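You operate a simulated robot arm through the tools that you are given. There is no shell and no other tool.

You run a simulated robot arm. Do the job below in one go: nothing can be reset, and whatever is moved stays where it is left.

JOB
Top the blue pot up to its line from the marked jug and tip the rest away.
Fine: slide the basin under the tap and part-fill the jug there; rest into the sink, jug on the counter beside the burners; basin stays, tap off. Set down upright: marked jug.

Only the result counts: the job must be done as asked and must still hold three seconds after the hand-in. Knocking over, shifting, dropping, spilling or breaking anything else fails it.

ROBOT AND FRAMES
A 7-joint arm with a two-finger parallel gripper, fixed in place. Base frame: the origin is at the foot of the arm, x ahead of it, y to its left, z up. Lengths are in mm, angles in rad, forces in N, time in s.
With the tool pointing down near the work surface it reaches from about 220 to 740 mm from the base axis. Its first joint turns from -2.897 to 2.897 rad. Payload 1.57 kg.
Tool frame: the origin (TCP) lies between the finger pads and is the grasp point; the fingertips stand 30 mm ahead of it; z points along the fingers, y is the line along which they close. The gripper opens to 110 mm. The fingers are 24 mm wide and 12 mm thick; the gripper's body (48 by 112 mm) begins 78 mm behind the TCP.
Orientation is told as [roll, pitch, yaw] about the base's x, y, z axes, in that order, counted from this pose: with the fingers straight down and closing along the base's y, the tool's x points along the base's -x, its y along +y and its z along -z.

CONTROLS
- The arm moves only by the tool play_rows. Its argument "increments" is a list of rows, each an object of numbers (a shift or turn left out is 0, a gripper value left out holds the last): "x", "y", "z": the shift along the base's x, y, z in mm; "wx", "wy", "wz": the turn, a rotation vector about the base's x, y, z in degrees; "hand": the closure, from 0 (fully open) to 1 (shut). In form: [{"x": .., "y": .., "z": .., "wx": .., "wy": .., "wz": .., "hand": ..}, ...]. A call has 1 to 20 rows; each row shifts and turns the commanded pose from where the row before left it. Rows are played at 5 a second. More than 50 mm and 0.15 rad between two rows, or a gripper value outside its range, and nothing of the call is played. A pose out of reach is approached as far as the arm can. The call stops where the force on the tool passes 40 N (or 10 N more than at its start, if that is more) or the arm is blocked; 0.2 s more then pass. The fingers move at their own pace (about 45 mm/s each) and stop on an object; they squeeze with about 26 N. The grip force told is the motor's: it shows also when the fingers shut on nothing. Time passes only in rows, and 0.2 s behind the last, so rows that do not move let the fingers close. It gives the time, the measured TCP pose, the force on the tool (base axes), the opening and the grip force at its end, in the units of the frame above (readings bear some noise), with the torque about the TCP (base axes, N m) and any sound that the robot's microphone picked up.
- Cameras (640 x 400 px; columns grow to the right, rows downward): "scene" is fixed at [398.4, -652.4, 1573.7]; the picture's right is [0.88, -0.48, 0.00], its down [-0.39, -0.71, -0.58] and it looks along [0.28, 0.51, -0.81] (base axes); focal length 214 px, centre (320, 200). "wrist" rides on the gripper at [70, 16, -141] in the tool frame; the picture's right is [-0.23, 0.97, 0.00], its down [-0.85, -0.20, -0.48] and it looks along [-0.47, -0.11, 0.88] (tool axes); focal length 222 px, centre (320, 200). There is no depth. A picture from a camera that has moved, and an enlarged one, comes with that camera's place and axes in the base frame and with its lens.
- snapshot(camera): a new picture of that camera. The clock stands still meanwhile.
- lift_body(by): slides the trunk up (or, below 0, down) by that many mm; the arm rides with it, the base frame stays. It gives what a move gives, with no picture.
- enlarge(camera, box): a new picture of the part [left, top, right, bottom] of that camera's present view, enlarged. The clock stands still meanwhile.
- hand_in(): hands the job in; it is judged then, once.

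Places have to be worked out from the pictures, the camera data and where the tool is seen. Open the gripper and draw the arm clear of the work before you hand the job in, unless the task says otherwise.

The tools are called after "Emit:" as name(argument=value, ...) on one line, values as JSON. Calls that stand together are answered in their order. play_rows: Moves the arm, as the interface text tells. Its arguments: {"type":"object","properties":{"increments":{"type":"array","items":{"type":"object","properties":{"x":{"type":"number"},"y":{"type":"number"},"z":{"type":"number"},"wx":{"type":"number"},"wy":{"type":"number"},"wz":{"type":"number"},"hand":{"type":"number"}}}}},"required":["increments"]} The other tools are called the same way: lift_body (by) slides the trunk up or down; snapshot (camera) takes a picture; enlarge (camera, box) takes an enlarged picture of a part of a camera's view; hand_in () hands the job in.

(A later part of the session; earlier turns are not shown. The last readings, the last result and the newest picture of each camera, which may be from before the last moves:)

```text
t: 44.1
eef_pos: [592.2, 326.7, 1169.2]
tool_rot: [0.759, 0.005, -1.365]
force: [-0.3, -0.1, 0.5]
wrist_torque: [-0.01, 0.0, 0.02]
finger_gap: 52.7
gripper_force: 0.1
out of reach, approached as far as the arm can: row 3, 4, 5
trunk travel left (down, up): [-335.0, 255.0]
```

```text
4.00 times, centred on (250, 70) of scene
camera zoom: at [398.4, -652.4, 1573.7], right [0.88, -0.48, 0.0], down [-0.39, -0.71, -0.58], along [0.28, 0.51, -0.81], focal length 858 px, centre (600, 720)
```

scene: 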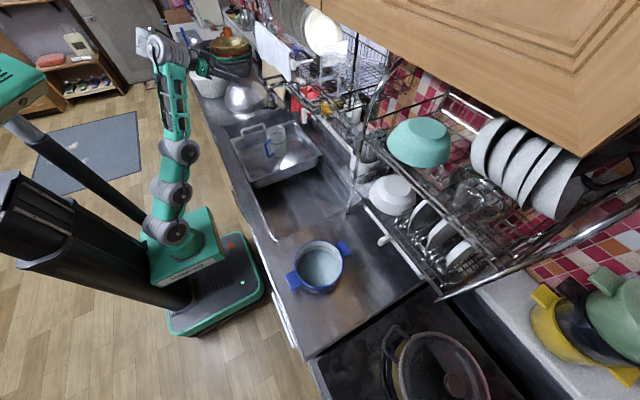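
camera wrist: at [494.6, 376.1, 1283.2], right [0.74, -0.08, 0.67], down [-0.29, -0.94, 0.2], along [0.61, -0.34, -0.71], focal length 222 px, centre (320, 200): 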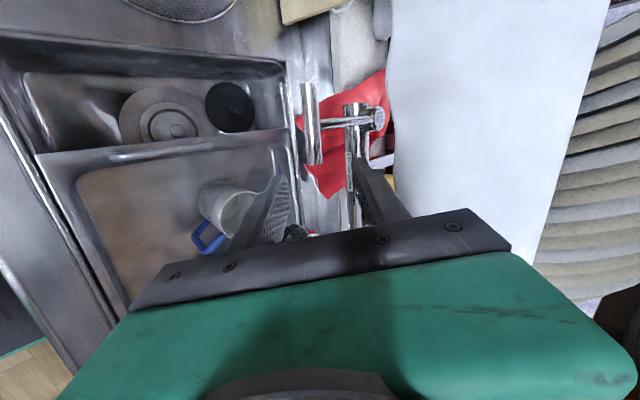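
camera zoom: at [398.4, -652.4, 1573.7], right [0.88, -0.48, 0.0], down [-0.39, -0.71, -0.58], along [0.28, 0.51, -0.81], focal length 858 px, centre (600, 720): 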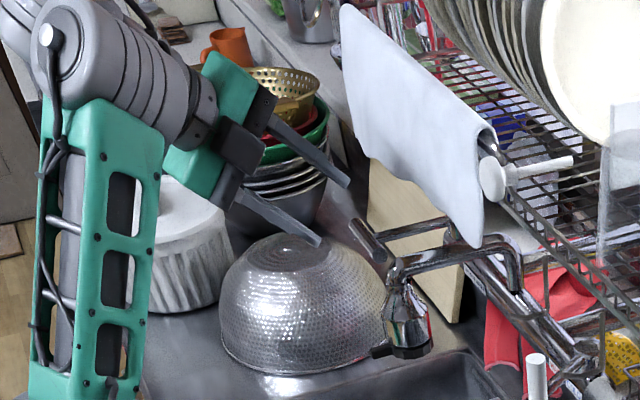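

The bar (650, 326–408, 1096) lies between the open fingers in view. I slide in along the tool axis so the fingers straddle it at y ≈ 340.

Emit:
play_rows(increments=[{"x": 1, "y": 2, "z": -9}, {"x": 9, "y": 2, "z": -9.7}, {"x": 9, "y": 1.9, "z": -9.7}, {"x": 9, "y": 1.9, "z": -9.7}, {"x": 9, "y": 1.9, "z": -9.7}, {"x": 9, "y": 1.9, "z": -9.7}, {"x": 7, "y": 1.5, "z": -8}, {}])

Emit:
snapshot(camera="wrist")

Emit:
enlarge(camera="scene", box=[210, 40, 320, 120])

```text
t: 45.9
eef_pos: [596.2, 328.2, 1164.2]
tool_rot: [0.76, 0.006, -1.365]
force: [0.2, 0.3, -0.5]
wrist_torque: [0.0, -0.02, -0.02]
finger_gap: 53.0
gripper_force: 0.2
out of reach, approached as far as the arm can: row 1, 2, 3, 4, 5, 6, 7
trunk travel left (down, up): [-335.0, 255.0]
```

```text
taken
camera wrist: at [496.8, 376.5, 1277.8], right [0.74, -0.08, 0.67], down [-0.29, -0.94, 0.2], along [0.61, -0.34, -0.71], focal length 222 px, centre (320, 200)
```

wrist: 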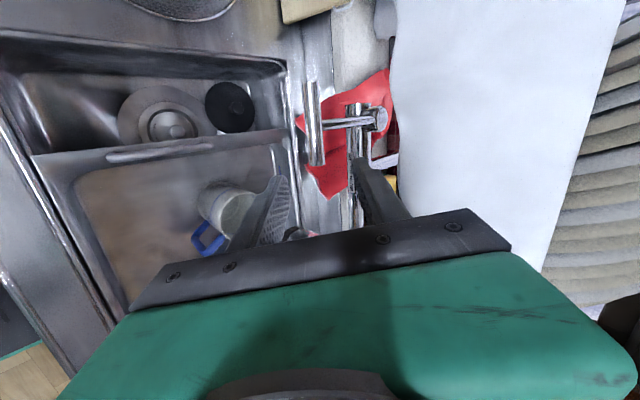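

```text
5.00 times, centred on (265, 80) of scene
camera zoom: at [398.4, -652.4, 1573.7], right [0.88, -0.48, 0.0], down [-0.39, -0.71, -0.58], along [0.28, 0.51, -0.81], focal length 1072 px, centre (595, 800)
```

zoom: 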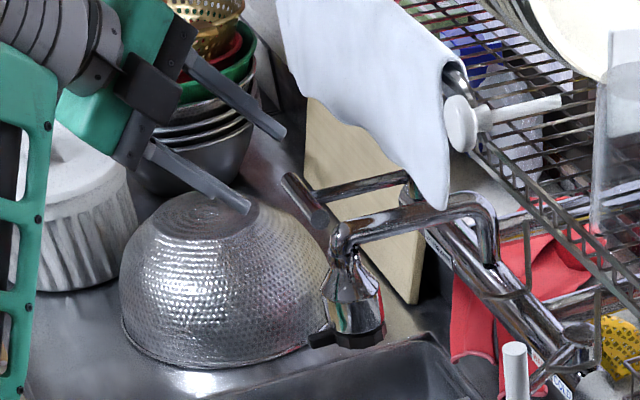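

Going down is what the wrist limit forbids, but the trunk can lower the tool without changing joints. So: forward at this height first, then trunk down, then the last bit forward.

Emit:
play_rows(increments=[{"x": 7, "y": 3}, {"x": 7, "y": 3}, {"x": 7, "y": 3}, {"x": 7, "y": 2}, {}])

```text
t: 47.1
eef_pos: [596.1, 327.4, 1164.2]
tool_rot: [0.761, 0.005, -1.365]
force: [-0.1, -1.0, -0.3]
wrist_torque: [0.01, 0.02, 0.0]
finger_gap: 52.6
gripper_force: 0.1
out of reach, approached as far as the arm can: row 1, 2, 3, 4
trunk travel left (down, up): [-335.0, 255.0]
```

The arm was simply at full stretch here. I raise the trunk by 60 mm and go down by rows, which shortens the reach needed.

Emit:
lift_body(by=60)

Emit:
play_rows(increments=[{"z": -15, "y": 2}, {"z": -15, "y": 2}, {"z": -15, "y": 2}, {"z": -12, "y": 2, "x": 3}, {"x": 7, "z": -3, "y": 1}, {"x": 7, "z": -2}, {"x": 7}, {}])

```text
t: 48.1
eef_pos: [596.0, 327.9, 1224.0]
tool_rot: [0.758, 0.007, -1.364]
force: [0.3, -1.1, -0.1]
wrist_torque: [0.02, -0.03, 0.04]
finger_gap: 52.9
gripper_force: 0.1
trunk travel left (down, up): [-395.0, 195.0]
```

```text
t: 49.9
eef_pos: [596.1, 327.2, 1224.1]
tool_rot: [0.762, 0.004, -1.366]
force: [0.0, 0.0, 0.1]
wrist_torque: [0.0, 0.03, -0.02]
finger_gap: 52.8
gripper_force: 0.0
out of reach, approached as far as the arm can: row 1, 2, 3, 4, 5, 6, 7
trunk travel left (down, up): [-395.0, 195.0]
```

Every failing move had a +y part, so the last (roll) joint may be at its stop. I test by turning the heading back a little while going down.

Emit:
play_rows(increments=[{"wz": 4}, {"z": -10, "wz": 2}, {"z": -15}, {"z": -15}, {"z": -15}, {}])

```text
t: 51.3
eef_pos: [612.0, 334.9, 1195.0]
tool_rot: [0.748, 0.006, -1.256]
force: [0.8, 0.1, -1.1]
wrist_torque: [0.0, 0.01, -0.01]
finger_gap: 52.9
gripper_force: 0.0
out of reach, approached as far as the arm can: row 2, 3, 4, 5
trunk travel left (down, up): [-395.0, 195.0]
```

It slid forward instead of down: going down needs less tilt. I try forward along the heading now.

Emit:
play_rows(increments=[{"x": 8, "y": 2.6}, {"x": 8, "y": 2.6}, {"x": 8, "y": 2.6}, {}])

```text
t: 52.3
eef_pos: [615.6, 331.7, 1194.0]
tool_rot: [0.751, 0.009, -1.256]
force: [0.6, 0.4, -0.5]
wrist_torque: [0.01, -0.01, 0.01]
finger_gap: 53.0
gripper_force: 0.3
out of reach, approached as far as the arm can: row 1, 2, 3
trunk travel left (down, up): [-395.0, 195.0]
```

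The roll joint seems to be the trouble. I roll the tool back by 180° about its own axis so that the camera comes to the −y side and that joint sits mid-range.

Emit:
play_rows(increments=[{"wx": -5.31, "wy": -1.73, "wz": 6.0, "x": -3}, {"wx": -5.31, "wy": -1.73, "wz": 6.0, "x": -3}, {"wx": -5.31, "wy": -1.73, "wz": 6.0, "x": -3}, {"wx": -5.31, "wy": -1.73, "wz": 6.0, "x": -3}, {"wx": -5.31, "wy": -1.73, "wz": 6.0, "x": -3}, {"wx": -5.31, "wy": -1.73, "wz": 6.0}, {"wx": -5.31, "wy": -1.73, "wz": 6.0}, {"wx": -5.31, "wy": -1.73, "wz": 6.0}, {"wx": -5.31, "wy": -1.73, "wz": 6.0}, {"wx": -5.31, "wy": -1.73, "wz": 6.0}, {"wx": -5.31, "wy": -1.73, "wz": 6.0}, {}])

```text
t: 54.9
eef_pos: [602.5, 333.0, 1195.1]
tool_rot: [0.011, -0.747, 0.31]
force: [-0.3, -1.0, 0.5]
wrist_torque: [0.02, 0.02, 0.0]
finger_gap: 52.8
gripper_force: 0.1
out of reach, approached as far as the arm can: row 5
trunk travel left (down, up): [-395.0, 195.0]
```

Halfway, all well. I finish the other 90°.

Emit:
play_rows(increments=[{"wx": -5.31, "wy": -1.73, "wz": 6.0}, {"wx": -5.31, "wy": -1.73, "wz": 6.0}, {"wx": -5.31, "wy": -1.73, "wz": 6.0}, {"wx": -5.31, "wy": -1.73, "wz": 6.0}, {"wx": -5.31, "wy": -1.73, "wz": 6.0}, {"wx": -5.31, "wy": -1.73, "wz": 6.0}, {"wx": -5.31, "wy": -1.73, "wz": 6.0}, {"wx": -5.31, "wy": -1.73, "wz": 6.0}, {"wx": -5.31, "wy": -1.73, "wz": 6.0}, {"wx": -5.31, "wy": -1.73, "wz": 6.0}, {"wx": -5.31, "wy": -1.73, "wz": 6.0}, {}])

Emit:
snapshot(camera="wrist")

Emit:
snapshot(camera="scene")

```text
t: 57.5
eef_pos: [604.1, 331.6, 1195.5]
tool_rot: [-0.738, 0.001, 1.884]
force: [-0.5, 0.3, -0.3]
wrist_torque: [0.0, 0.02, -0.01]
finger_gap: 53.0
gripper_force: 0.0
trunk travel left (down, up): [-395.0, 195.0]
```

```text
taken
camera wrist: at [522.2, 232.8, 1288.7], right [-0.75, -0.01, -0.66], down [-0.43, 0.76, 0.49], along [0.49, 0.65, -0.58], focal length 222 px, centre (320, 200)
```

wrist: 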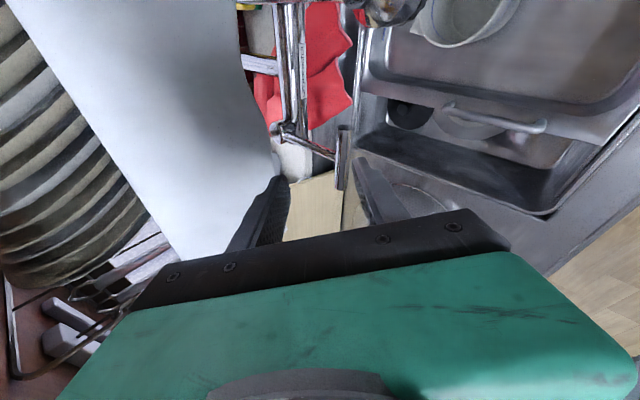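

```text
taken
```

scene: 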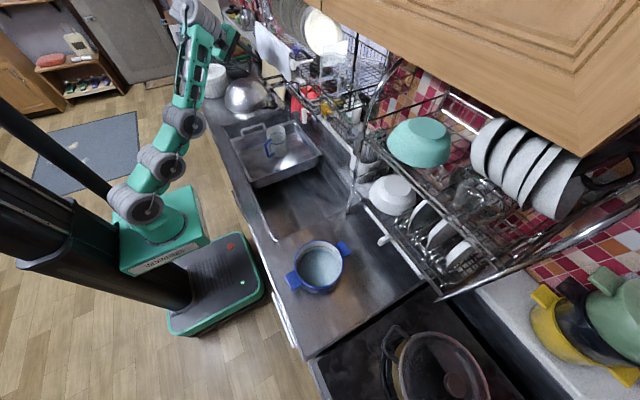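

Now the camera even sees the jug from this side. I turn the heading to +x and go down to the pre-point in front of the bar (598, 342, 1154).

Emit:
play_rows(increments=[{"wz": -4.5, "y": 2.5, "x": -1, "z": -10}, {"wz": -4.5, "y": 2.5, "x": -1, "z": -10}, {"wz": -4.5, "y": 2.5, "x": -1, "z": -10}, {"wz": -4.5, "y": 2.5, "x": -1, "z": -10}, {}])

```text
t: 58.7
eef_pos: [594.1, 339.9, 1154.4]
tool_rot: [-0.739, -0.001, 1.567]
force: [0.0, 0.6, 0.8]
wrist_torque: [-0.03, -0.02, -0.01]
finger_gap: 52.9
gripper_force: 0.0
out of reach, approached as far as the arm can: row 3
trunk travel left (down, up): [-395.0, 195.0]
```

Reached. I check the view, then slide in along the tool axis.

Emit:
snapshot(camera="wrist")

Emit:
play_rows(increments=[{"x": 7, "z": -7}, {"x": 7, "z": -7.5, "y": 1}, {"x": 7, "z": -7.5}, {"x": 7, "z": -7.5}, {}])

Emit:
snapshot(camera="wrist")

```text
taken
camera wrist: at [486.6, 270.5, 1247.8], right [-0.72, 0.23, -0.66], down [-0.17, 0.86, 0.49], along [0.67, 0.46, -0.58], focal length 222 px, centre (320, 200)
```

wrist: 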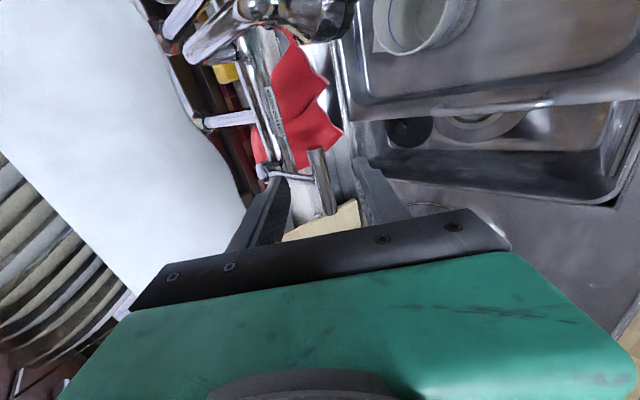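

```text
t: 59.9
eef_pos: [594.4, 340.9, 1154.0]
tool_rot: [-0.738, -0.002, 1.57]
force: [-0.6, 0.5, -0.2]
wrist_torque: [-0.03, 0.0, 0.02]
finger_gap: 52.7
gripper_force: 0.0
out of reach, approached as far as the arm can: row 1, 2, 3, 4
trunk travel left (down, up): [-395.0, 195.0]
```

```text
taken
camera wrist: at [486.6, 270.4, 1248.0], right [-0.72, 0.23, -0.66], down [-0.17, 0.86, 0.49], along [0.67, 0.46, -0.58], focal length 222 px, centre (320, 200)
```

wrist: 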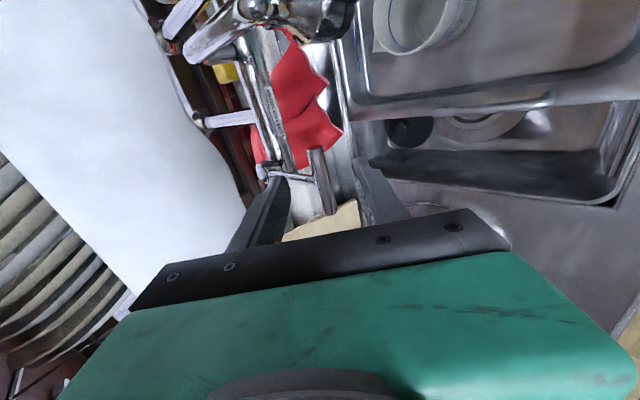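

Stuck again near here; I probe which small motions are allowed to learn which limit is active.

Emit:
play_rows(increments=[{"x": 6}, {"x": -6}, {"z": -6}, {"z": 6}, {"wy": 3}, {"wy": -3}, {"wy": -3}, {"wy": 3}, {"y": 6}, {"y": -6}, {"y": -6}, {"y": 6}, {}])

```text
t: 62.7
eef_pos: [590.4, 338.0, 1155.9]
tool_rot: [-0.687, 0.001, 1.568]
force: [0.1, 0.7, 0.0]
wrist_torque: [-0.04, 0.02, 0.03]
finger_gap: 52.4
gripper_force: 0.1
out of reach, approached as far as the arm can: row 1, 2, 7, 9
trunk travel left (down, up): [-395.0, 195.0]
```

Down and less tilt are fine; forward/outward and more tilt are not — the arm is stretched upward. I raise the trunk by 80 mm and go down by rows.

Emit:
lift_body(by=80)

Emit:
play_rows(increments=[{"z": -14}, {"z": -14}, {"z": -14}, {"z": -14}, {"z": -14}, {"z": -10}, {}])

```text
t: 63.9
eef_pos: [591.5, 336.8, 1236.8]
tool_rot: [-0.686, 0.0, 1.568]
force: [0.5, 0.1, 0.4]
wrist_torque: [-0.01, -0.02, 0.0]
finger_gap: 52.7
gripper_force: 0.1
trunk travel left (down, up): [-475.0, 115.0]
```

```text
t: 65.5
eef_pos: [605.1, 347.5, 1192.8]
tool_rot: [-0.686, 0.001, 1.57]
force: [-0.1, -0.1, 0.3]
wrist_torque: [0.01, -0.08, 0.0]
finger_gap: 52.8
gripper_force: 0.1
out of reach, approached as far as the arm can: row 1, 2, 3, 4, 5, 6
trunk travel left (down, up): [-475.0, 115.0]
```

The arm has got into a poor elbow posture (near-straight). I will retreat, undo roll and tilt, and return to a normal tool-down posture before trying another way at the lever.

Emit:
play_rows(increments=[{"x": -15, "y": -10}, {"x": -15, "y": -10}, {"x": -15, "y": -10}, {"x": -15, "y": -10}, {"wx": 5.2, "wz": -6.3}, {"wx": 5.2, "wz": -6.3}, {"wx": 5.2, "wz": -6.3}, {"wx": 5.2, "wz": -6.3}, {"wx": 5.2, "wz": -6.3}, {"wx": 5.2, "wz": -6.3}, {"wx": 5.2, "wz": -6.3}, {"wx": 5.2, "wz": -6.3}, {"wx": 5.2, "wz": -6.3}, {"wx": 5.2, "wz": -6.3}, {"wx": 5.2, "wz": -6.3}, {}])

Emit:
snapshot(camera="scene")

```text
t: 68.9
eef_pos: [590.1, 347.6, 1219.3]
tool_rot: [0.003, -0.689, -0.001]
force: [-0.2, 0.1, 0.5]
wrist_torque: [0.01, -0.02, 0.03]
finger_gap: 52.7
gripper_force: 0.1
out of reach, approached as far as the arm can: row 1, 2, 3, 4
trunk travel left (down, up): [-475.0, 115.0]
```

```text
taken
```

scene: 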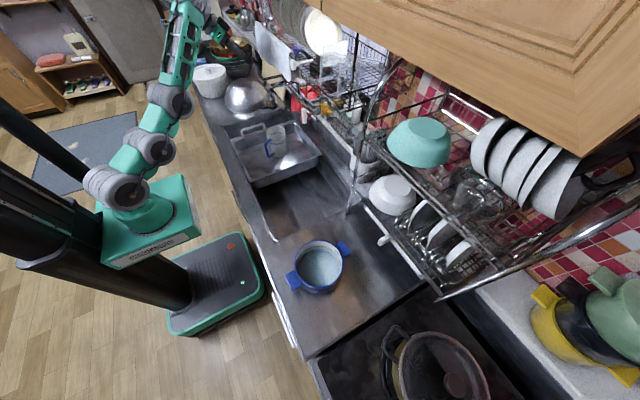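

Even inward motion is limited in this posture, so the elbow is folded the wrong way. I stretch slightly outward-up and then demand a tool-down pose further in, so the elbow can pass through straight and fold the normal way.

Emit:
play_rows(increments=[{"x": 6, "y": 4, "z": 20}, {"z": 20}, {"x": -10, "y": -10, "z": 15, "wy": 6}, {"x": -10, "y": -20, "z": 10, "wy": 7}, {"x": -15, "y": -25, "wy": 7}, {"x": -15, "y": -30, "wy": 7}, {"x": -15, "y": -30, "wy": 7}, {"x": -15, "y": -30, "wy": 5.5}, {}])

Emit:
snapshot(camera="scene")

```text
t: 70.9
eef_pos: [510.8, 197.4, 1261.0]
tool_rot: [0.003, 0.0, 0.001]
force: [-0.2, 0.1, -0.4]
wrist_torque: [0.01, 0.01, -0.02]
finger_gap: 52.9
gripper_force: 0.0
out of reach, approached as far as the arm can: row 1, 2
trunk travel left (down, up): [-475.0, 115.0]
```

```text
taken
```

scene: 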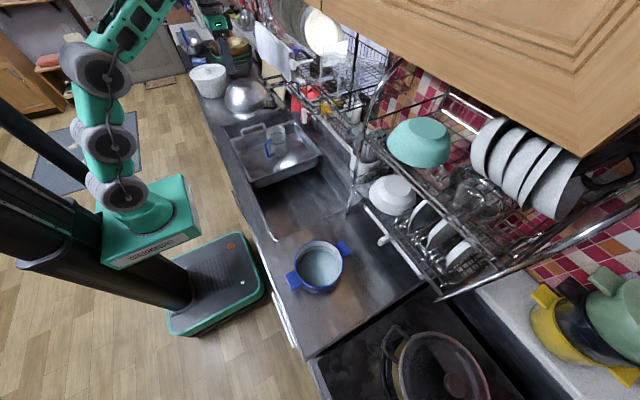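

The elbow is now folded normally (tool-down at (511, 197, 1261)). I lower the trunk by 180 mm and yaw the tool +90° so the fingers will open along x.

Emit:
lift_body(by=-180)

Emit:
play_rows(increments=[{"wz": 8.2}, {"wz": 8.2}, {"wz": 8.2}, {"wz": 8.2}, {"wz": 8.2}, {"wz": 8.2}, {"wz": 8.2}, {"wz": 8.2}, {"wz": 8.2}, {"wz": 8.2}, {"wz": 8}, {}])

```text
t: 72.9
eef_pos: [509.4, 199.1, 1079.3]
tool_rot: [0.006, -0.001, 0.001]
force: [-0.5, -1.3, 0.6]
wrist_torque: [0.02, 0.0, 0.01]
finger_gap: 53.0
gripper_force: 0.2
trunk travel left (down, up): [-295.0, 295.0]
```

```text
t: 75.5
eef_pos: [510.2, 198.2, 1080.3]
tool_rot: [0.004, 0.001, 1.574]
force: [0.1, -0.1, -0.6]
wrist_torque: [0.02, 0.0, 0.01]
finger_gap: 52.8
gripper_force: 0.0
trunk travel left (down, up): [-295.0, 295.0]
```

Now I go to the pre-point (≈ 596, 342, 1152), moving left first and tilting forward 40° on the way.

Emit:
play_rows(increments=[{"x": 4, "y": 24, "z": 8, "wy": -4}, {"x": 4, "y": 24, "z": 8, "wy": -4}, {"x": 4, "y": 24, "z": 8, "wy": -4}, {"x": 4, "y": 24, "z": 8, "wy": -4}, {"x": 17, "y": 12, "z": 10, "wy": -6}, {"x": 17, "y": 12, "z": 10, "wy": -6}, {"x": 17, "y": 12, "z": 10, "wy": -6}, {"x": 18, "y": 12, "z": 10, "wy": -6}, {}])

Emit:
snapshot(camera="wrist")

```text
t: 77.5
eef_pos: [556.5, 327.3, 1127.9]
tool_rot: [-0.644, 0.002, 1.572]
force: [-0.2, -0.9, 0.0]
wrist_torque: [0.0, -0.01, -0.02]
finger_gap: 52.5
gripper_force: 0.0
out of reach, approached as far as the arm can: row 6, 7, 8
trunk travel left (down, up): [-295.0, 295.0]
```

```text
taken
camera wrist: at [457.6, 256.4, 1230.8], right [-0.78, 0.23, -0.58], down [-0.13, 0.86, 0.5], along [0.61, 0.47, -0.64], focal length 222 px, centre (320, 200)
```

wrist: 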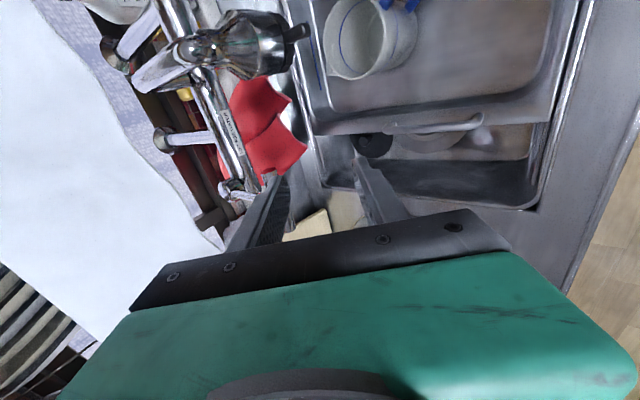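

I check the arm's shape again.

Emit:
snapshot(camera="scene")

```text
taken
```

scene: 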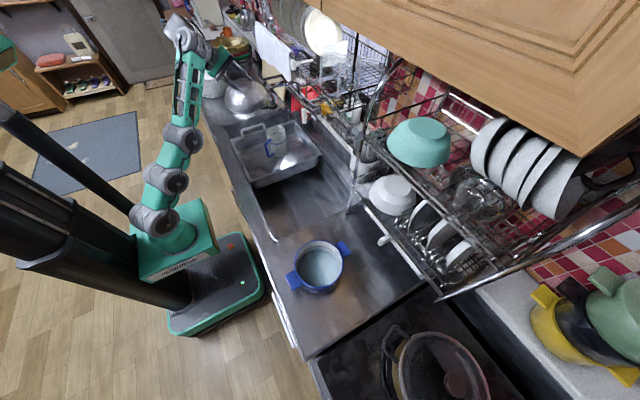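

It folded the wrong way again while passing near full stretch. I raise the trunk slightly, flip back via a tool-down pose further in, and will then take a path that stays away from full stretch.

Emit:
lift_body(by=15)

Emit:
play_rows(increments=[{"z": 15}, {"z": 10}, {"x": -8, "y": -15, "wy": 6}, {"x": -8, "y": -20, "z": -5, "wy": 7}, {"x": -8, "y": -25, "z": -10, "wy": 7}, {"x": -8, "y": -25, "z": -15, "wy": 7}, {"x": -8, "y": -25, "z": -20, "wy": 6}, {"x": -8, "y": -25, "z": -25, "wy": 4}, {}])

Emit:
snapshot(camera="scene")

```text
t: 78.1
eef_pos: [555.8, 326.8, 1142.2]
tool_rot: [-0.643, 0.002, 1.573]
force: [0.9, 0.1, -0.2]
wrist_torque: [0.01, -0.01, 0.02]
finger_gap: 52.9
gripper_force: 0.0
trunk travel left (down, up): [-310.0, 280.0]
```

```text
t: 78.4
eef_pos: [554.1, 328.7, 1147.9]
tool_rot: [-0.643, -0.01, 1.572]
force: [9.5, 4.9, -3.6]
wrist_torque: [-0.2, 0.7, 0.18]
finger_gap: 52.6
gripper_force: 0.0
out of reach, approached as far as the arm can: row 1
trunk travel left (down, up): [-310.0, 280.0]
stopped in row 1: the force on the tool passed its limit at 64 N (the readings are from after the stop); the commanded pose is now the measured one
```

```text
taken
```

scene: 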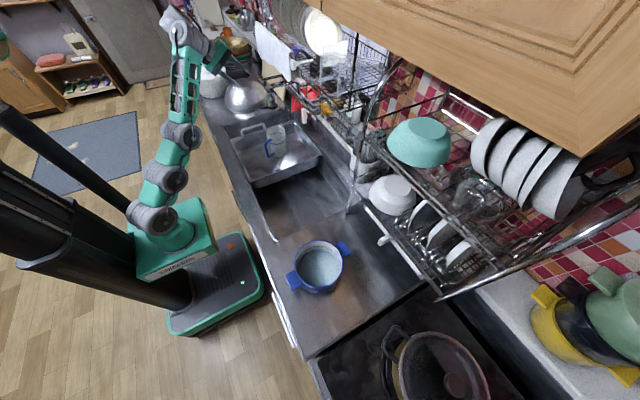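

A force stop occurred; I check around the gripper for any contact.

Emit:
enlarge(camera="scene", box=[150, 0, 310, 110])

Emit:
snapshot(camera="wrist")

```text
3.64 times, centred on (230, 55) of scene
camera zoom: at [398.4, -652.4, 1573.7], right [0.88, -0.48, 0.0], down [-0.39, -0.71, -0.58], along [0.28, 0.51, -0.81], focal length 780 px, centre (647, 727)
```

zoom: 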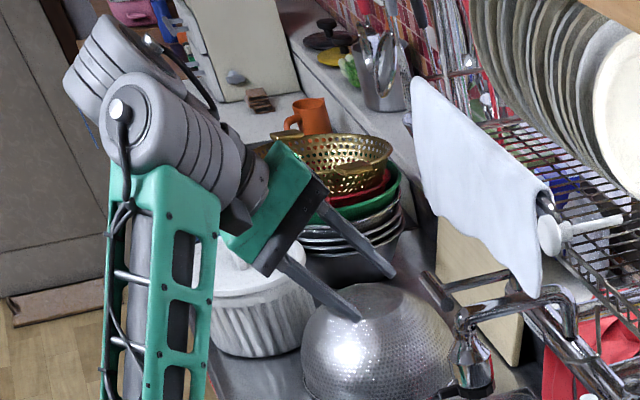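

```text
taken
camera wrist: at [456.5, 256.5, 1249.8], right [-0.78, 0.23, -0.58], down [-0.13, 0.85, 0.51], along [0.61, 0.47, -0.63], focal length 222 px, centre (320, 200)
```

wrist: 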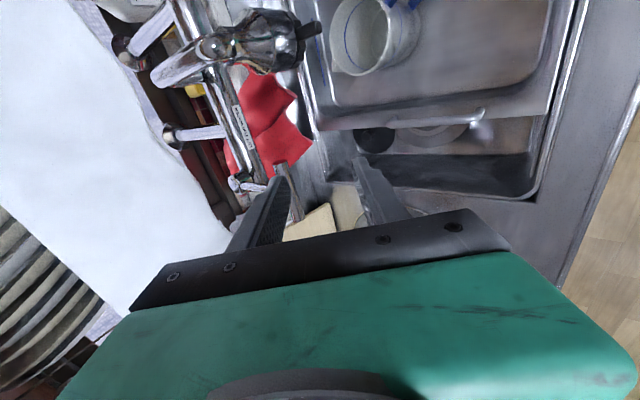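

No contact is visible; the spike probably came from the joints jumping. I do the flip more gently, going inward with less tilt in small steps.

Emit:
play_rows(increments=[{"x": -5, "y": -12, "wy": 4}, {"x": -5, "y": -12, "wy": 4}, {"x": -5, "y": -15, "z": -5, "wy": 4}, {"x": -5, "y": -15, "z": -5, "wy": 4}, {"x": -5, "y": -15, "z": -8, "wy": 4}, {"x": -5, "y": -15, "z": -10, "wy": 4}, {"x": -5, "y": -15, "z": -10, "wy": 4}, {"x": -5, "y": -15, "z": -10, "wy": 4}, {"x": -5, "y": -15, "z": -10, "wy": 4.8}, {}])

Emit:
snapshot(camera="scene")

```text
t: 80.6
eef_pos: [508.1, 199.1, 1090.1]
tool_rot: [0.003, -0.007, 1.566]
force: [-0.3, 0.2, -0.9]
wrist_torque: [-0.04, 0.0, -0.01]
finger_gap: 52.5
gripper_force: 0.1
trunk travel left (down, up): [-310.0, 280.0]
```

```text
taken
```

scene: 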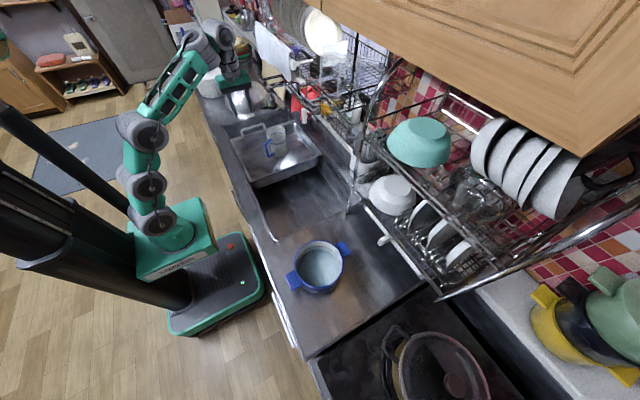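

Normal fold again. Now I follow a path that tilts low and early, keeping the arm away from full stretch, toward the front of the lever.

Emit:
play_rows(increments=[{"x": 4, "y": 14, "z": -10, "wy": -5}, {"x": 4, "y": 14, "z": -10, "wy": -5}, {"x": 4, "y": 14, "z": -10, "wy": -5}, {"x": 3, "y": 17, "z": 3, "wy": -4.3}, {"x": 3, "y": 17, "z": 3, "wy": -4.3}, {"x": 3, "y": 17, "z": 3, "wy": -4.3}, {"x": 5, "y": 15, "z": 7, "wy": -1.5}, {"x": 5, "y": 15, "z": 7, "wy": -1.5}, {"x": 5, "y": 15, "z": 7, "wy": -1.5}, {}])

Emit:
snapshot(camera="scene")

```text
t: 82.8
eef_pos: [546.1, 336.7, 1087.4]
tool_rot: [-0.566, -0.007, 1.57]
force: [-0.3, -0.7, 0.0]
wrist_torque: [0.0, -0.01, -0.01]
finger_gap: 53.0
gripper_force: 0.0
trunk travel left (down, up): [-310.0, 280.0]
```

```text
taken
```

scene: 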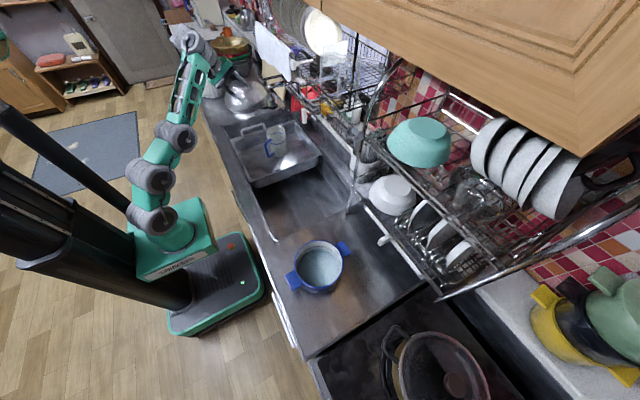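

No limits hit. I continue up and outward with more tilt toward the pre-point.

Emit:
play_rows(increments=[{"x": 8, "y": 1.5, "z": 9, "wy": -2.5}, {"x": 8, "y": 1.5, "z": 9, "wy": -2.5}, {"x": 8, "y": 1.5, "z": 9, "wy": -2.5}, {"x": 8, "y": 1.5, "z": 9, "wy": -2.5}, {}])

```text
t: 84.0
eef_pos: [565.1, 336.6, 1125.8]
tool_rot: [-0.74, -0.006, 1.572]
force: [-0.3, -0.6, 0.3]
wrist_torque: [0.01, -0.01, 0.0]
finger_gap: 53.1
gripper_force: 0.1
out of reach, approached as far as the arm can: row 4
trunk travel left (down, up): [-310.0, 280.0]
```

The heading off the arm's plane limits me here. Since gripping the bar works with a small tilt too, I will instead use a higher trunk and only ~20° tilt. First back to tool-down further in.

Emit:
play_rows(increments=[{"x": -8, "y": -1.5, "z": -9, "wy": 3.5}, {"x": -8, "y": -1.5, "z": -9, "wy": 3.5}, {"x": -5, "y": -15, "z": -7, "wy": 4.4}, {"x": -5, "y": -15, "z": -7, "wy": 4.4}, {"x": -5, "y": -15, "z": -7, "wy": 4.4}, {"x": -5, "y": -17, "wy": 4.4}, {"x": -5, "y": -17, "wy": 4.4}, {"x": -5, "y": -17, "wy": 4.4}, {"x": -5, "y": -15, "wy": 4.4}, {"x": -5, "y": -15, "wy": 4.6}, {}])

```text
t: 86.4
eef_pos: [508.7, 205.7, 1086.2]
tool_rot: [-0.001, -0.007, 1.568]
force: [-0.1, 0.3, 0.5]
wrist_torque: [0.01, -0.01, -0.01]
finger_gap: 52.7
gripper_force: 0.2
trunk travel left (down, up): [-310.0, 280.0]
```

Back at tool-down (509, 206, 1086). I raise the trunk by 125 twice, lowering the tool between.

Emit:
lift_body(by=125)

Emit:
play_rows(increments=[{"z": -20}, {"z": -20}, {"z": -20}, {"z": -20}, {"z": -20}, {"z": -15}, {}])

Emit:
lift_body(by=125)

Emit:
play_rows(increments=[{"z": -15}, {"z": -15}, {"z": -15}, {"z": -15}, {"z": -10}, {}])

Emit:
snapshot(camera="scene")

```text
t: 88.0
eef_pos: [509.1, 205.7, 1211.2]
tool_rot: [0.0, -0.007, 1.567]
force: [0.1, -0.3, 0.5]
wrist_torque: [-0.01, 0.01, 0.02]
finger_gap: 52.9
gripper_force: 0.0
trunk travel left (down, up): [-435.0, 155.0]
```

```text
t: 89.6
eef_pos: [508.5, 206.6, 1096.8]
tool_rot: [0.0, -0.007, 1.567]
force: [0.5, -0.1, 0.2]
wrist_torque: [-0.02, 0.01, 0.02]
finger_gap: 53.0
gripper_force: 0.2
trunk travel left (down, up): [-435.0, 155.0]
```

```text
t: 91.1
eef_pos: [509.1, 205.1, 1221.9]
tool_rot: [-0.001, -0.007, 1.568]
force: [0.7, -0.2, 1.3]
wrist_torque: [-0.02, 0.01, -0.01]
finger_gap: 52.9
gripper_force: 0.1
trunk travel left (down, up): [-560.0, 30.0]
```

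```text
t: 92.5
eef_pos: [509.5, 206.8, 1153.1]
tool_rot: [0.001, -0.007, 1.567]
force: [-0.6, 0.1, -0.2]
wrist_torque: [0.03, -0.01, 0.02]
finger_gap: 52.8
gripper_force: 0.1
trunk travel left (down, up): [-560.0, 30.0]
```

```text
taken
```

scene: 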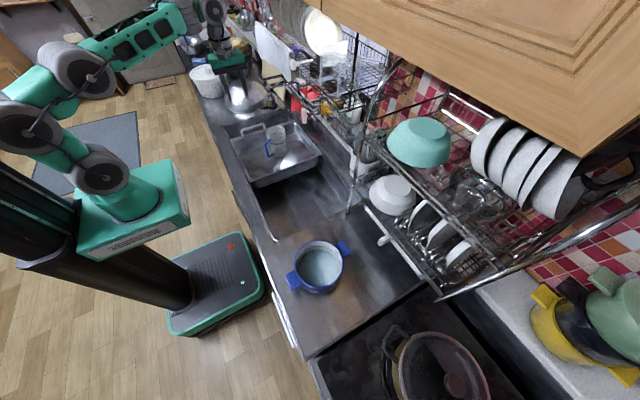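

Posture is good now. A towel hangs at x ≈ 690 above z ≈ 1174, so I want about 35° tilt for clearance; for that I bring the trunk down by 160 mm with the tool kept at about the same height.

Emit:
play_rows(increments=[{"z": 20}, {"z": 20}, {"z": 20}, {}])

Emit:
lift_body(by=-160)

Emit:
play_rows(increments=[{"z": 10, "y": 15, "x": 3, "wy": -3.5}, {"z": 10, "y": 15, "x": 3, "wy": -3.5}, {"z": 10, "y": 15, "x": 4, "wy": -3.5}, {"z": 10, "y": 15, "x": 4, "wy": -3.5}, {"z": 10, "y": 15, "x": 4, "wy": -3.5}, {"z": 8, "y": 15, "x": 6, "wy": -3.5}, {"z": 8, "y": 15, "x": 6, "wy": -3.5}, {"z": 8, "y": 15, "x": 8, "wy": -3.5}, {"z": 8, "y": 15, "x": 8, "wy": -3.5}, {"z": 8, "x": 8, "wy": -3}, {}])

Emit:
snapshot(camera="scene")

```text
t: 93.5
eef_pos: [508.7, 206.3, 1213.1]
tool_rot: [0.001, -0.007, 1.569]
force: [0.7, 0.6, -0.2]
wrist_torque: [0.01, -0.01, 0.01]
finger_gap: 53.0
gripper_force: 0.0
trunk travel left (down, up): [-560.0, 30.0]
```

```text
t: 95.3
eef_pos: [508.1, 207.1, 1052.7]
tool_rot: [0.0, -0.006, 1.567]
force: [0.2, -0.5, -0.3]
wrist_torque: [0.0, -0.02, 0.02]
finger_gap: 52.7
gripper_force: 0.0
trunk travel left (down, up): [-400.0, 190.0]
```

```text
t: 97.8
eef_pos: [566.1, 344.8, 1148.9]
tool_rot: [-0.598, -0.005, 1.569]
force: [-0.1, 0.1, -0.1]
wrist_torque: [-0.02, 0.02, 0.0]
finger_gap: 52.7
gripper_force: 0.1
out of reach, approached as far as the arm can: row 10
trunk travel left (down, up): [-400.0, 190.0]
```

```text
taken
```

scene: 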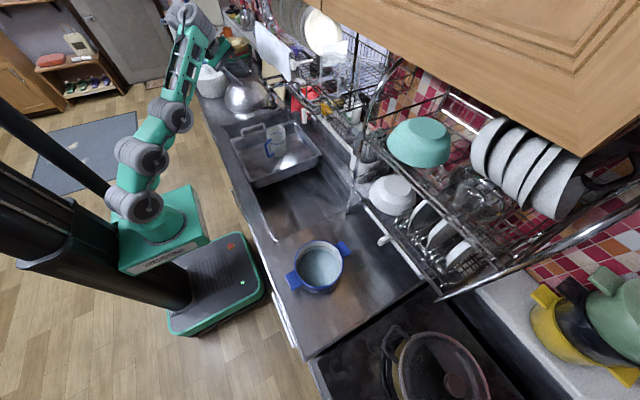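

Reached (566, 345, 1149) with tilt 34°. I probe small motions again to see what is free here.

Emit:
play_rows(increments=[{"x": 8}, {"x": -8}, {"z": -8}, {"z": 8}, {"wy": -3}, {"wy": 3}, {"wz": 4}, {"wz": -4}, {"wz": -4}, {"wz": 4}, {"x": 8, "z": -8}, {"x": -8, "z": 8}, {}])

```text
t: 100.5
eef_pos: [568.0, 347.8, 1151.6]
tool_rot: [-0.551, -0.006, 1.572]
force: [-0.1, -0.8, 0.5]
wrist_torque: [0.02, 0.01, -0.02]
finger_gap: 52.7
gripper_force: 0.0
out of reach, approached as far as the arm can: row 3, 5
trunk travel left (down, up): [-400.0, 190.0]
```

Forward is free; down and more tilt are not (wrist limit) — so I use forward rows and the trunk for going down. Forward 44 mm first.

Emit:
play_rows(increments=[{"x": 9, "y": -1}, {"x": 9, "y": -1}, {"x": 9, "y": -1}, {"x": 9, "y": -1}, {"x": 8, "y": -1}, {}])

```text
t: 102.0
eef_pos: [603.4, 338.1, 1144.2]
tool_rot: [-0.548, -0.005, 1.571]
force: [0.0, 0.4, 0.2]
wrist_torque: [-0.03, 0.02, 0.0]
finger_gap: 52.6
gripper_force: 0.0
out of reach, approached as far as the arm can: row 4, 5
trunk travel left (down, up): [-400.0, 190.0]
```

Now the arm is at full stretch. I look at the towel and bar from here to judge clearance for a steeper tool.

Emit:
snapshot(camera="wrist")

Emit:
enlarge(camera="scene", box=[220, 20, 320, 100])

```text
taken
camera wrist: at [514.6, 267.2, 1256.3], right [-0.83, 0.23, -0.51], down [-0.08, 0.85, 0.52], along [0.55, 0.47, -0.69], focal length 222 px, centre (320, 200)
```

wrist: 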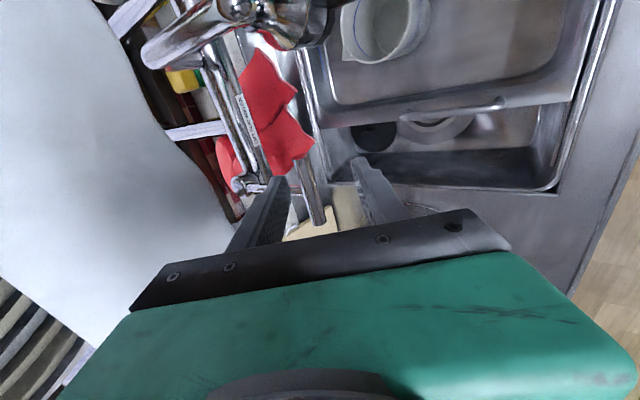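

```text
5.00 times, centred on (270, 60) of scene
camera zoom: at [398.4, -652.4, 1573.7], right [0.88, -0.48, 0.0], down [-0.39, -0.71, -0.58], along [0.28, 0.51, -0.81], focal length 1072 px, centre (570, 900)
```

zoom: 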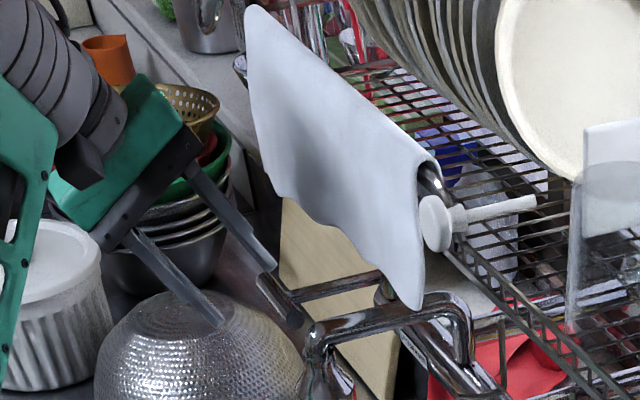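

The towel is at x ≈ 690 above z ≈ 1165; at ~30° tilt my gripper keeps > 25 mm from it. I raise the trunk 20 mm and slide forward-down to straddle the bar.

Emit:
lift_body(by=20)

Emit:
play_rows(increments=[{"x": 5, "z": -9, "wy": 0.4}, {"x": 5, "z": -9, "wy": 0.4}, {"x": 5, "z": -9, "wy": 0.4}, {"x": 5, "z": -8, "wy": 0.4}, {}])

```text
t: 102.6
eef_pos: [603.3, 338.9, 1165.3]
tool_rot: [-0.551, -0.008, 1.571]
force: [-0.6, 0.9, -0.3]
wrist_torque: [-0.01, 0.03, -0.02]
finger_gap: 52.9
gripper_force: 0.1
trunk travel left (down, up): [-420.0, 170.0]
```

```text
t: 103.8
eef_pos: [620.9, 337.0, 1126.9]
tool_rot: [-0.521, -0.006, 1.571]
force: [-1.0, 0.5, 0.3]
wrist_torque: [0.0, 0.03, 0.0]
finger_gap: 52.7
gripper_force: 0.1
out of reach, approached as far as the arm can: row 3
trunk travel left (down, up): [-420.0, 170.0]
```

Tips are now right at the bar's edge. I verify the view before going in.

Emit:
snapshot(camera="wrist")

Emit:
enlarge(camera="scene", box=[220, 40, 320, 120])

```text
taken
camera wrist: at [535.2, 265.6, 1241.0], right [-0.84, 0.23, -0.48], down [-0.07, 0.85, 0.52], along [0.53, 0.47, -0.7], focal length 222 px, centre (320, 200)
```

wrist: 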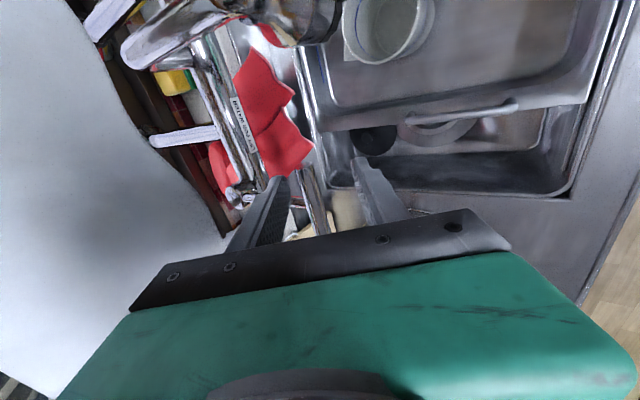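

```text
5.00 times, centred on (270, 80) of scene
camera zoom: at [398.4, -652.4, 1573.7], right [0.88, -0.48, 0.0], down [-0.39, -0.71, -0.58], along [0.28, 0.51, -0.81], focal length 1072 px, centre (570, 800)
```

zoom: 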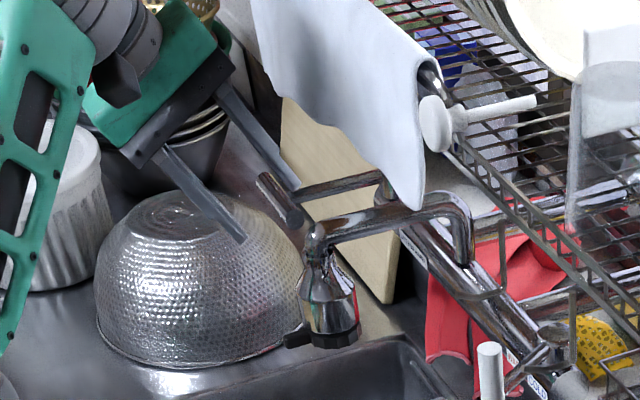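

The back finger is above/behind the bar and the front finger in front of it. I go in another ~30 mm along the tool axis.

Emit:
play_rows(increments=[{"x": 5, "z": -5, "y": 1}, {"x": 5, "z": -5, "y": 1}, {"x": 5, "z": -5}, {"x": 5, "z": -5}, {}])

```text
t: 105.0
eef_pos: [627.4, 335.0, 1112.7]
tool_rot: [-0.522, -0.009, 1.571]
force: [-0.3, 0.9, -0.4]
wrist_torque: [0.01, -0.03, 0.02]
finger_gap: 52.6
gripper_force: 0.0
out of reach, approached as far as the arm can: row 1, 2, 4
trunk travel left (down, up): [-420.0, 170.0]
```

Bar centre is now about 26 mm ahead of TCP, just inside the tips; I need ~12 mm more. The arm is at full stretch, so I raise the trunk 15 mm and go down by rows.

Emit:
lift_body(by=15)

Emit:
play_rows(increments=[{"x": 2, "z": -6}, {"x": 3, "z": -6}, {"x": 3, "z": -6}, {"x": 3, "z": -5}, {}])

```text
t: 105.7
eef_pos: [627.1, 334.2, 1126.3]
tool_rot: [-0.522, -0.008, 1.57]
force: [-1.2, 0.3, 0.0]
wrist_torque: [0.02, 0.03, 0.01]
finger_gap: 52.9
gripper_force: 0.1
trunk travel left (down, up): [-435.0, 155.0]
```

```text
t: 106.8
eef_pos: [629.9, 332.8, 1114.1]
tool_rot: [-0.521, -0.009, 1.572]
force: [0.8, 0.2, -0.2]
wrist_torque: [0.03, -0.04, 0.02]
finger_gap: 53.0
gripper_force: 0.0
out of reach, approached as far as the arm can: row 2, 4
trunk travel left (down, up): [-435.0, 155.0]
```

I raise 30 mm more and go down with slightly less tilt.

Emit:
lift_body(by=30)

Emit:
play_rows(increments=[{"z": -8, "x": 1, "wy": 0.7}, {"z": -8, "x": 1, "wy": 0.7}, {"z": -8, "x": 2, "wy": 0.7}, {"z": -8, "x": 3, "wy": 0.7}, {"z": -6, "x": 4, "y": 2}, {"x": 3, "y": 2}, {}])

```text
t: 107.6
eef_pos: [632.0, 334.2, 1143.3]
tool_rot: [-0.521, -0.008, 1.573]
force: [1.1, 0.4, -0.4]
wrist_torque: [-0.02, -0.02, 0.02]
finger_gap: 52.5
gripper_force: 0.1
trunk travel left (down, up): [-465.0, 125.0]
```

```text
t: 109.2
eef_pos: [638.6, 333.2, 1111.7]
tool_rot: [-0.473, -0.009, 1.57]
force: [0.3, 0.0, -0.6]
wrist_torque: [0.02, 0.01, 0.0]
finger_gap: 53.0
gripper_force: 0.1
out of reach, approached as far as the arm can: row 5
trunk travel left (down, up): [-465.0, 125.0]
```

The bar is now centred between the pads, ~19 mm ahead of TCP. I close on it.

Emit:
play_rows(increments=[{"hand": 0.7}, {}, {"hand": 1}, {}, {}, {}])

Emit:
snapshot(camera="wrist")

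Emit:
enlarge(camera="scene", box=[230, 50, 330, 130])

```text
t: 110.3
eef_pos: [643.6, 332.1, 1114.6]
tool_rot: [-0.48, -0.017, 1.568]
force: [49.2, 8.7, 10.8]
wrist_torque: [0.59, -1.09, 0.3]
finger_gap: 17.6
gripper_force: 25.7
trunk travel left (down, up): [-465.0, 125.0]
stopped in row 5: the force on the tool passed its limit at 43 N (the readings are from after the stop); the commanded pose is now the measured one
```

```text
taken
camera wrist: at [563.5, 261.1, 1230.7], right [-0.86, 0.24, -0.44], down [-0.04, 0.85, 0.53], along [0.5, 0.48, -0.72], focal length 222 px, centre (320, 200)
```

wrist: 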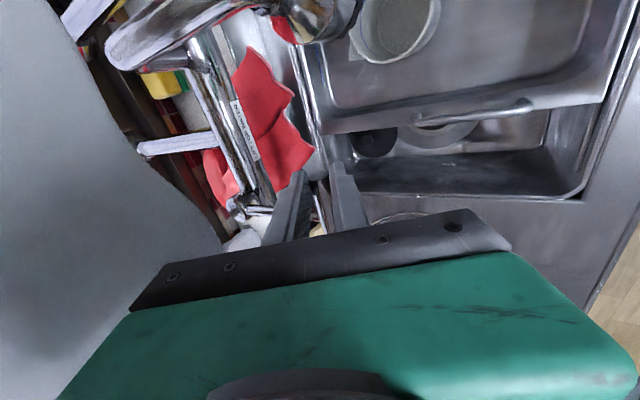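

```text
5.00 times, centred on (280, 90) of scene
camera zoom: at [398.4, -652.4, 1573.7], right [0.88, -0.48, 0.0], down [-0.39, -0.71, -0.58], along [0.28, 0.51, -0.81], focal length 1072 px, centre (520, 750)
```

zoom: 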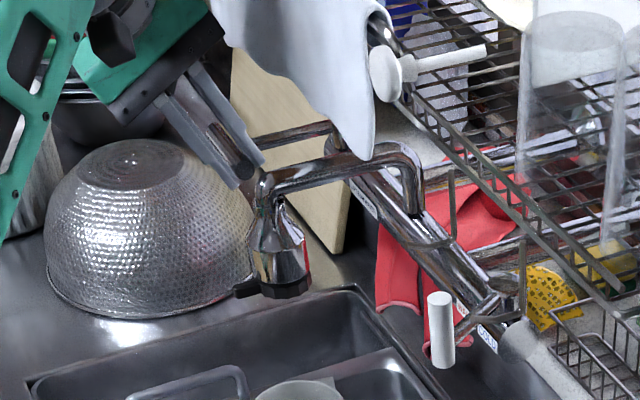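

Gripped (17.6 mm), with some sideways strain since the bar sat ~5 mm further on. I let a moment pass to read the force.

Emit:
play_rows(increments=[{}, {}])

```text
t: 110.8
eef_pos: [643.9, 333.3, 1113.4]
tool_rot: [-0.478, -0.02, 1.567]
force: [55.4, 4.2, 5.9]
wrist_torque: [0.04, -1.12, 0.06]
finger_gap: 17.5
gripper_force: 32.6
trunk travel left (down, up): [-465.0, 125.0]
stopped in row 2: the force on the tool passed its limit at 62 N (the readings are from after the stop); the commanded pose is now the measured one
```

The bar still pushes the hand toward +x. I yield a few millimetres in that direction.

Emit:
play_rows(increments=[{"x": 2, "z": 1}, {"x": 2, "z": 1}, {}])

```text
t: 111.6
eef_pos: [644.9, 333.3, 1115.0]
tool_rot: [-0.475, -0.017, 1.571]
force: [45.1, -0.5, -1.0]
wrist_torque: [-0.11, -0.85, -0.1]
finger_gap: 17.0
gripper_force: 32.3
trunk travel left (down, up): [-465.0, 125.0]
```

It eases; I yield further.

Emit:
play_rows(increments=[{"x": 2, "z": 1}, {"x": 2, "z": 1}, {"x": 2}, {}])

```text
t: 112.6
eef_pos: [643.1, 334.1, 1116.4]
tool_rot: [-0.479, -0.018, 1.572]
force: [38.7, 3.1, -2.7]
wrist_torque: [-0.07, -0.68, -0.03]
finger_gap: 17.0
gripper_force: 32.7
out of reach, approached as far as the arm can: row 1, 3
trunk travel left (down, up): [-465.0, 125.0]
```

The arm can't follow at this stretch. I open a little, raise the trunk 25 mm and re-centre a bit further forward before gripping again.

Emit:
play_rows(increments=[{"hand": 0.6}, {}, {}, {}])

Emit:
lift_body(by=10)

Emit:
play_rows(increments=[{"x": 1, "z": -5, "wy": 0.5}, {"x": 2, "z": -5, "wy": 0.5}, {"x": 2, "z": -5, "wy": 0.5}, {}])

```text
t: 113.6
eef_pos: [640.3, 333.3, 1118.8]
tool_rot: [-0.481, -0.016, 1.572]
force: [-0.4, -0.4, -0.4]
wrist_torque: [-0.04, -0.05, 0.01]
finger_gap: 43.9
gripper_force: 0.1
trunk travel left (down, up): [-465.0, 125.0]
```

```text
t: 114.2
eef_pos: [640.5, 333.4, 1128.9]
tool_rot: [-0.481, -0.017, 1.571]
force: [0.7, -0.6, 0.2]
wrist_torque: [0.03, 0.02, -0.03]
finger_gap: 44.0
gripper_force: 0.0
trunk travel left (down, up): [-475.0, 115.0]
```

```text
t: 115.2
eef_pos: [644.4, 331.6, 1116.0]
tool_rot: [-0.455, -0.018, 1.569]
force: [-1.0, -0.6, 0.4]
wrist_torque: [0.03, -0.01, -0.01]
finger_gap: 43.8
gripper_force: 0.0
trunk travel left (down, up): [-475.0, 115.0]
```

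I look closely at how the bar lies between the pads.

Emit:
enlarge(camera="wrist", box=[240, 140, 400, 240])

Emit:
enlarge(camera="scene", box=[240, 60, 300, 105])

```text
4.00 times, centred on (320, 190) of wrist
camera zoom: at [566.6, 259.7, 1233.8], right [-0.88, 0.23, -0.42], down [-0.03, 0.85, 0.53], along [0.48, 0.48, -0.73], focal length 888 px, centre (320, 240)
```

zoom: 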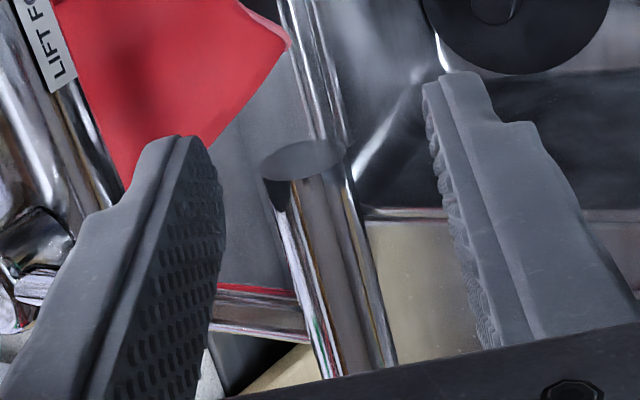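

```text
8.89 times, centred on (270, 82) of scene
camera zoom: at [398.4, -652.4, 1573.7], right [0.88, -0.48, 0.0], down [-0.39, -0.71, -0.58], along [0.28, 0.51, -0.81], focal length 1906 px, centre (764, 1244)
```

zoom: 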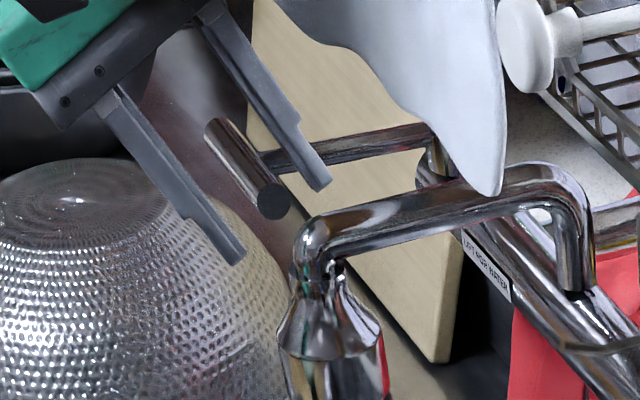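

The bar's end cap triangulates to (653.5, 328, 1102.5), 16 mm thick — about 2 mm off my centre now. I shift that bit and close again.

Emit:
play_rows(increments=[{"x": 1.5, "z": 1, "y": 2}, {"hand": 0.75}, {"hand": 1}, {}, {}, {}])

```text
t: 116.6
eef_pos: [645.5, 332.2, 1116.1]
tool_rot: [-0.453, -0.017, 1.57]
force: [5.9, -1.3, -1.0]
wrist_torque: [-0.11, -0.07, 0.04]
finger_gap: 17.4
gripper_force: 32.5
out of reach, approached as far as the arm can: row 1
trunk travel left (down, up): [-475.0, 115.0]
```

Gripped cleanly (6 N strain). I lift the lever with the trunk, since that needs no more reach: 12 mm first.

Emit:
lift_body(by=12)

Emit:
enlarge(camera="scene", box=[220, 60, 340, 170])

Emit:
snapshot(camera="wrist")

```text
t: 117.2
eef_pos: [645.1, 330.8, 1127.3]
tool_rot: [-0.453, -0.017, 1.571]
force: [7.7, -0.7, -1.7]
wrist_torque: [-0.59, -0.12, -0.2]
finger_gap: 17.0
gripper_force: 32.3
trunk travel left (down, up): [-487.0, 103.0]
```

```text
3.64 times, centred on (280, 115) of scene
camera zoom: at [398.4, -652.4, 1573.7], right [0.88, -0.48, 0.0], down [-0.39, -0.71, -0.58], along [0.28, 0.51, -0.81], focal length 780 px, centre (466, 509)
```

zoom: 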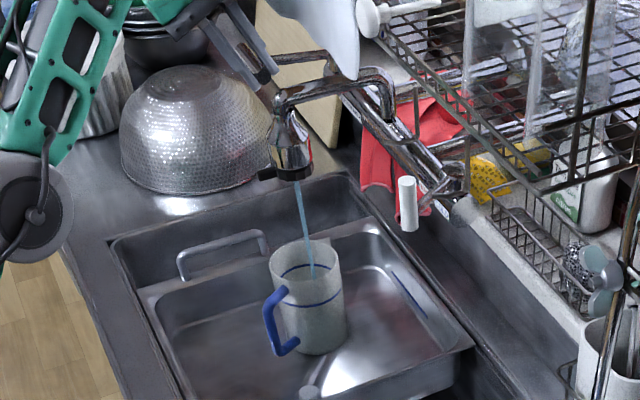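

```text
taken
camera wrist: at [567.7, 259.4, 1245.5], right [-0.88, 0.23, -0.42], down [-0.03, 0.85, 0.53], along [0.48, 0.48, -0.73], focal length 222 px, centre (320, 200)
```

wrist: 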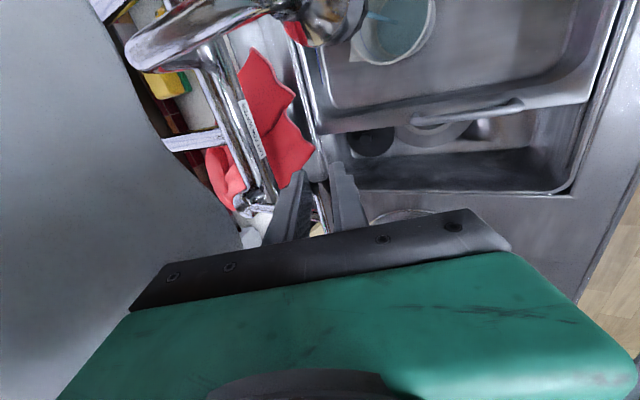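

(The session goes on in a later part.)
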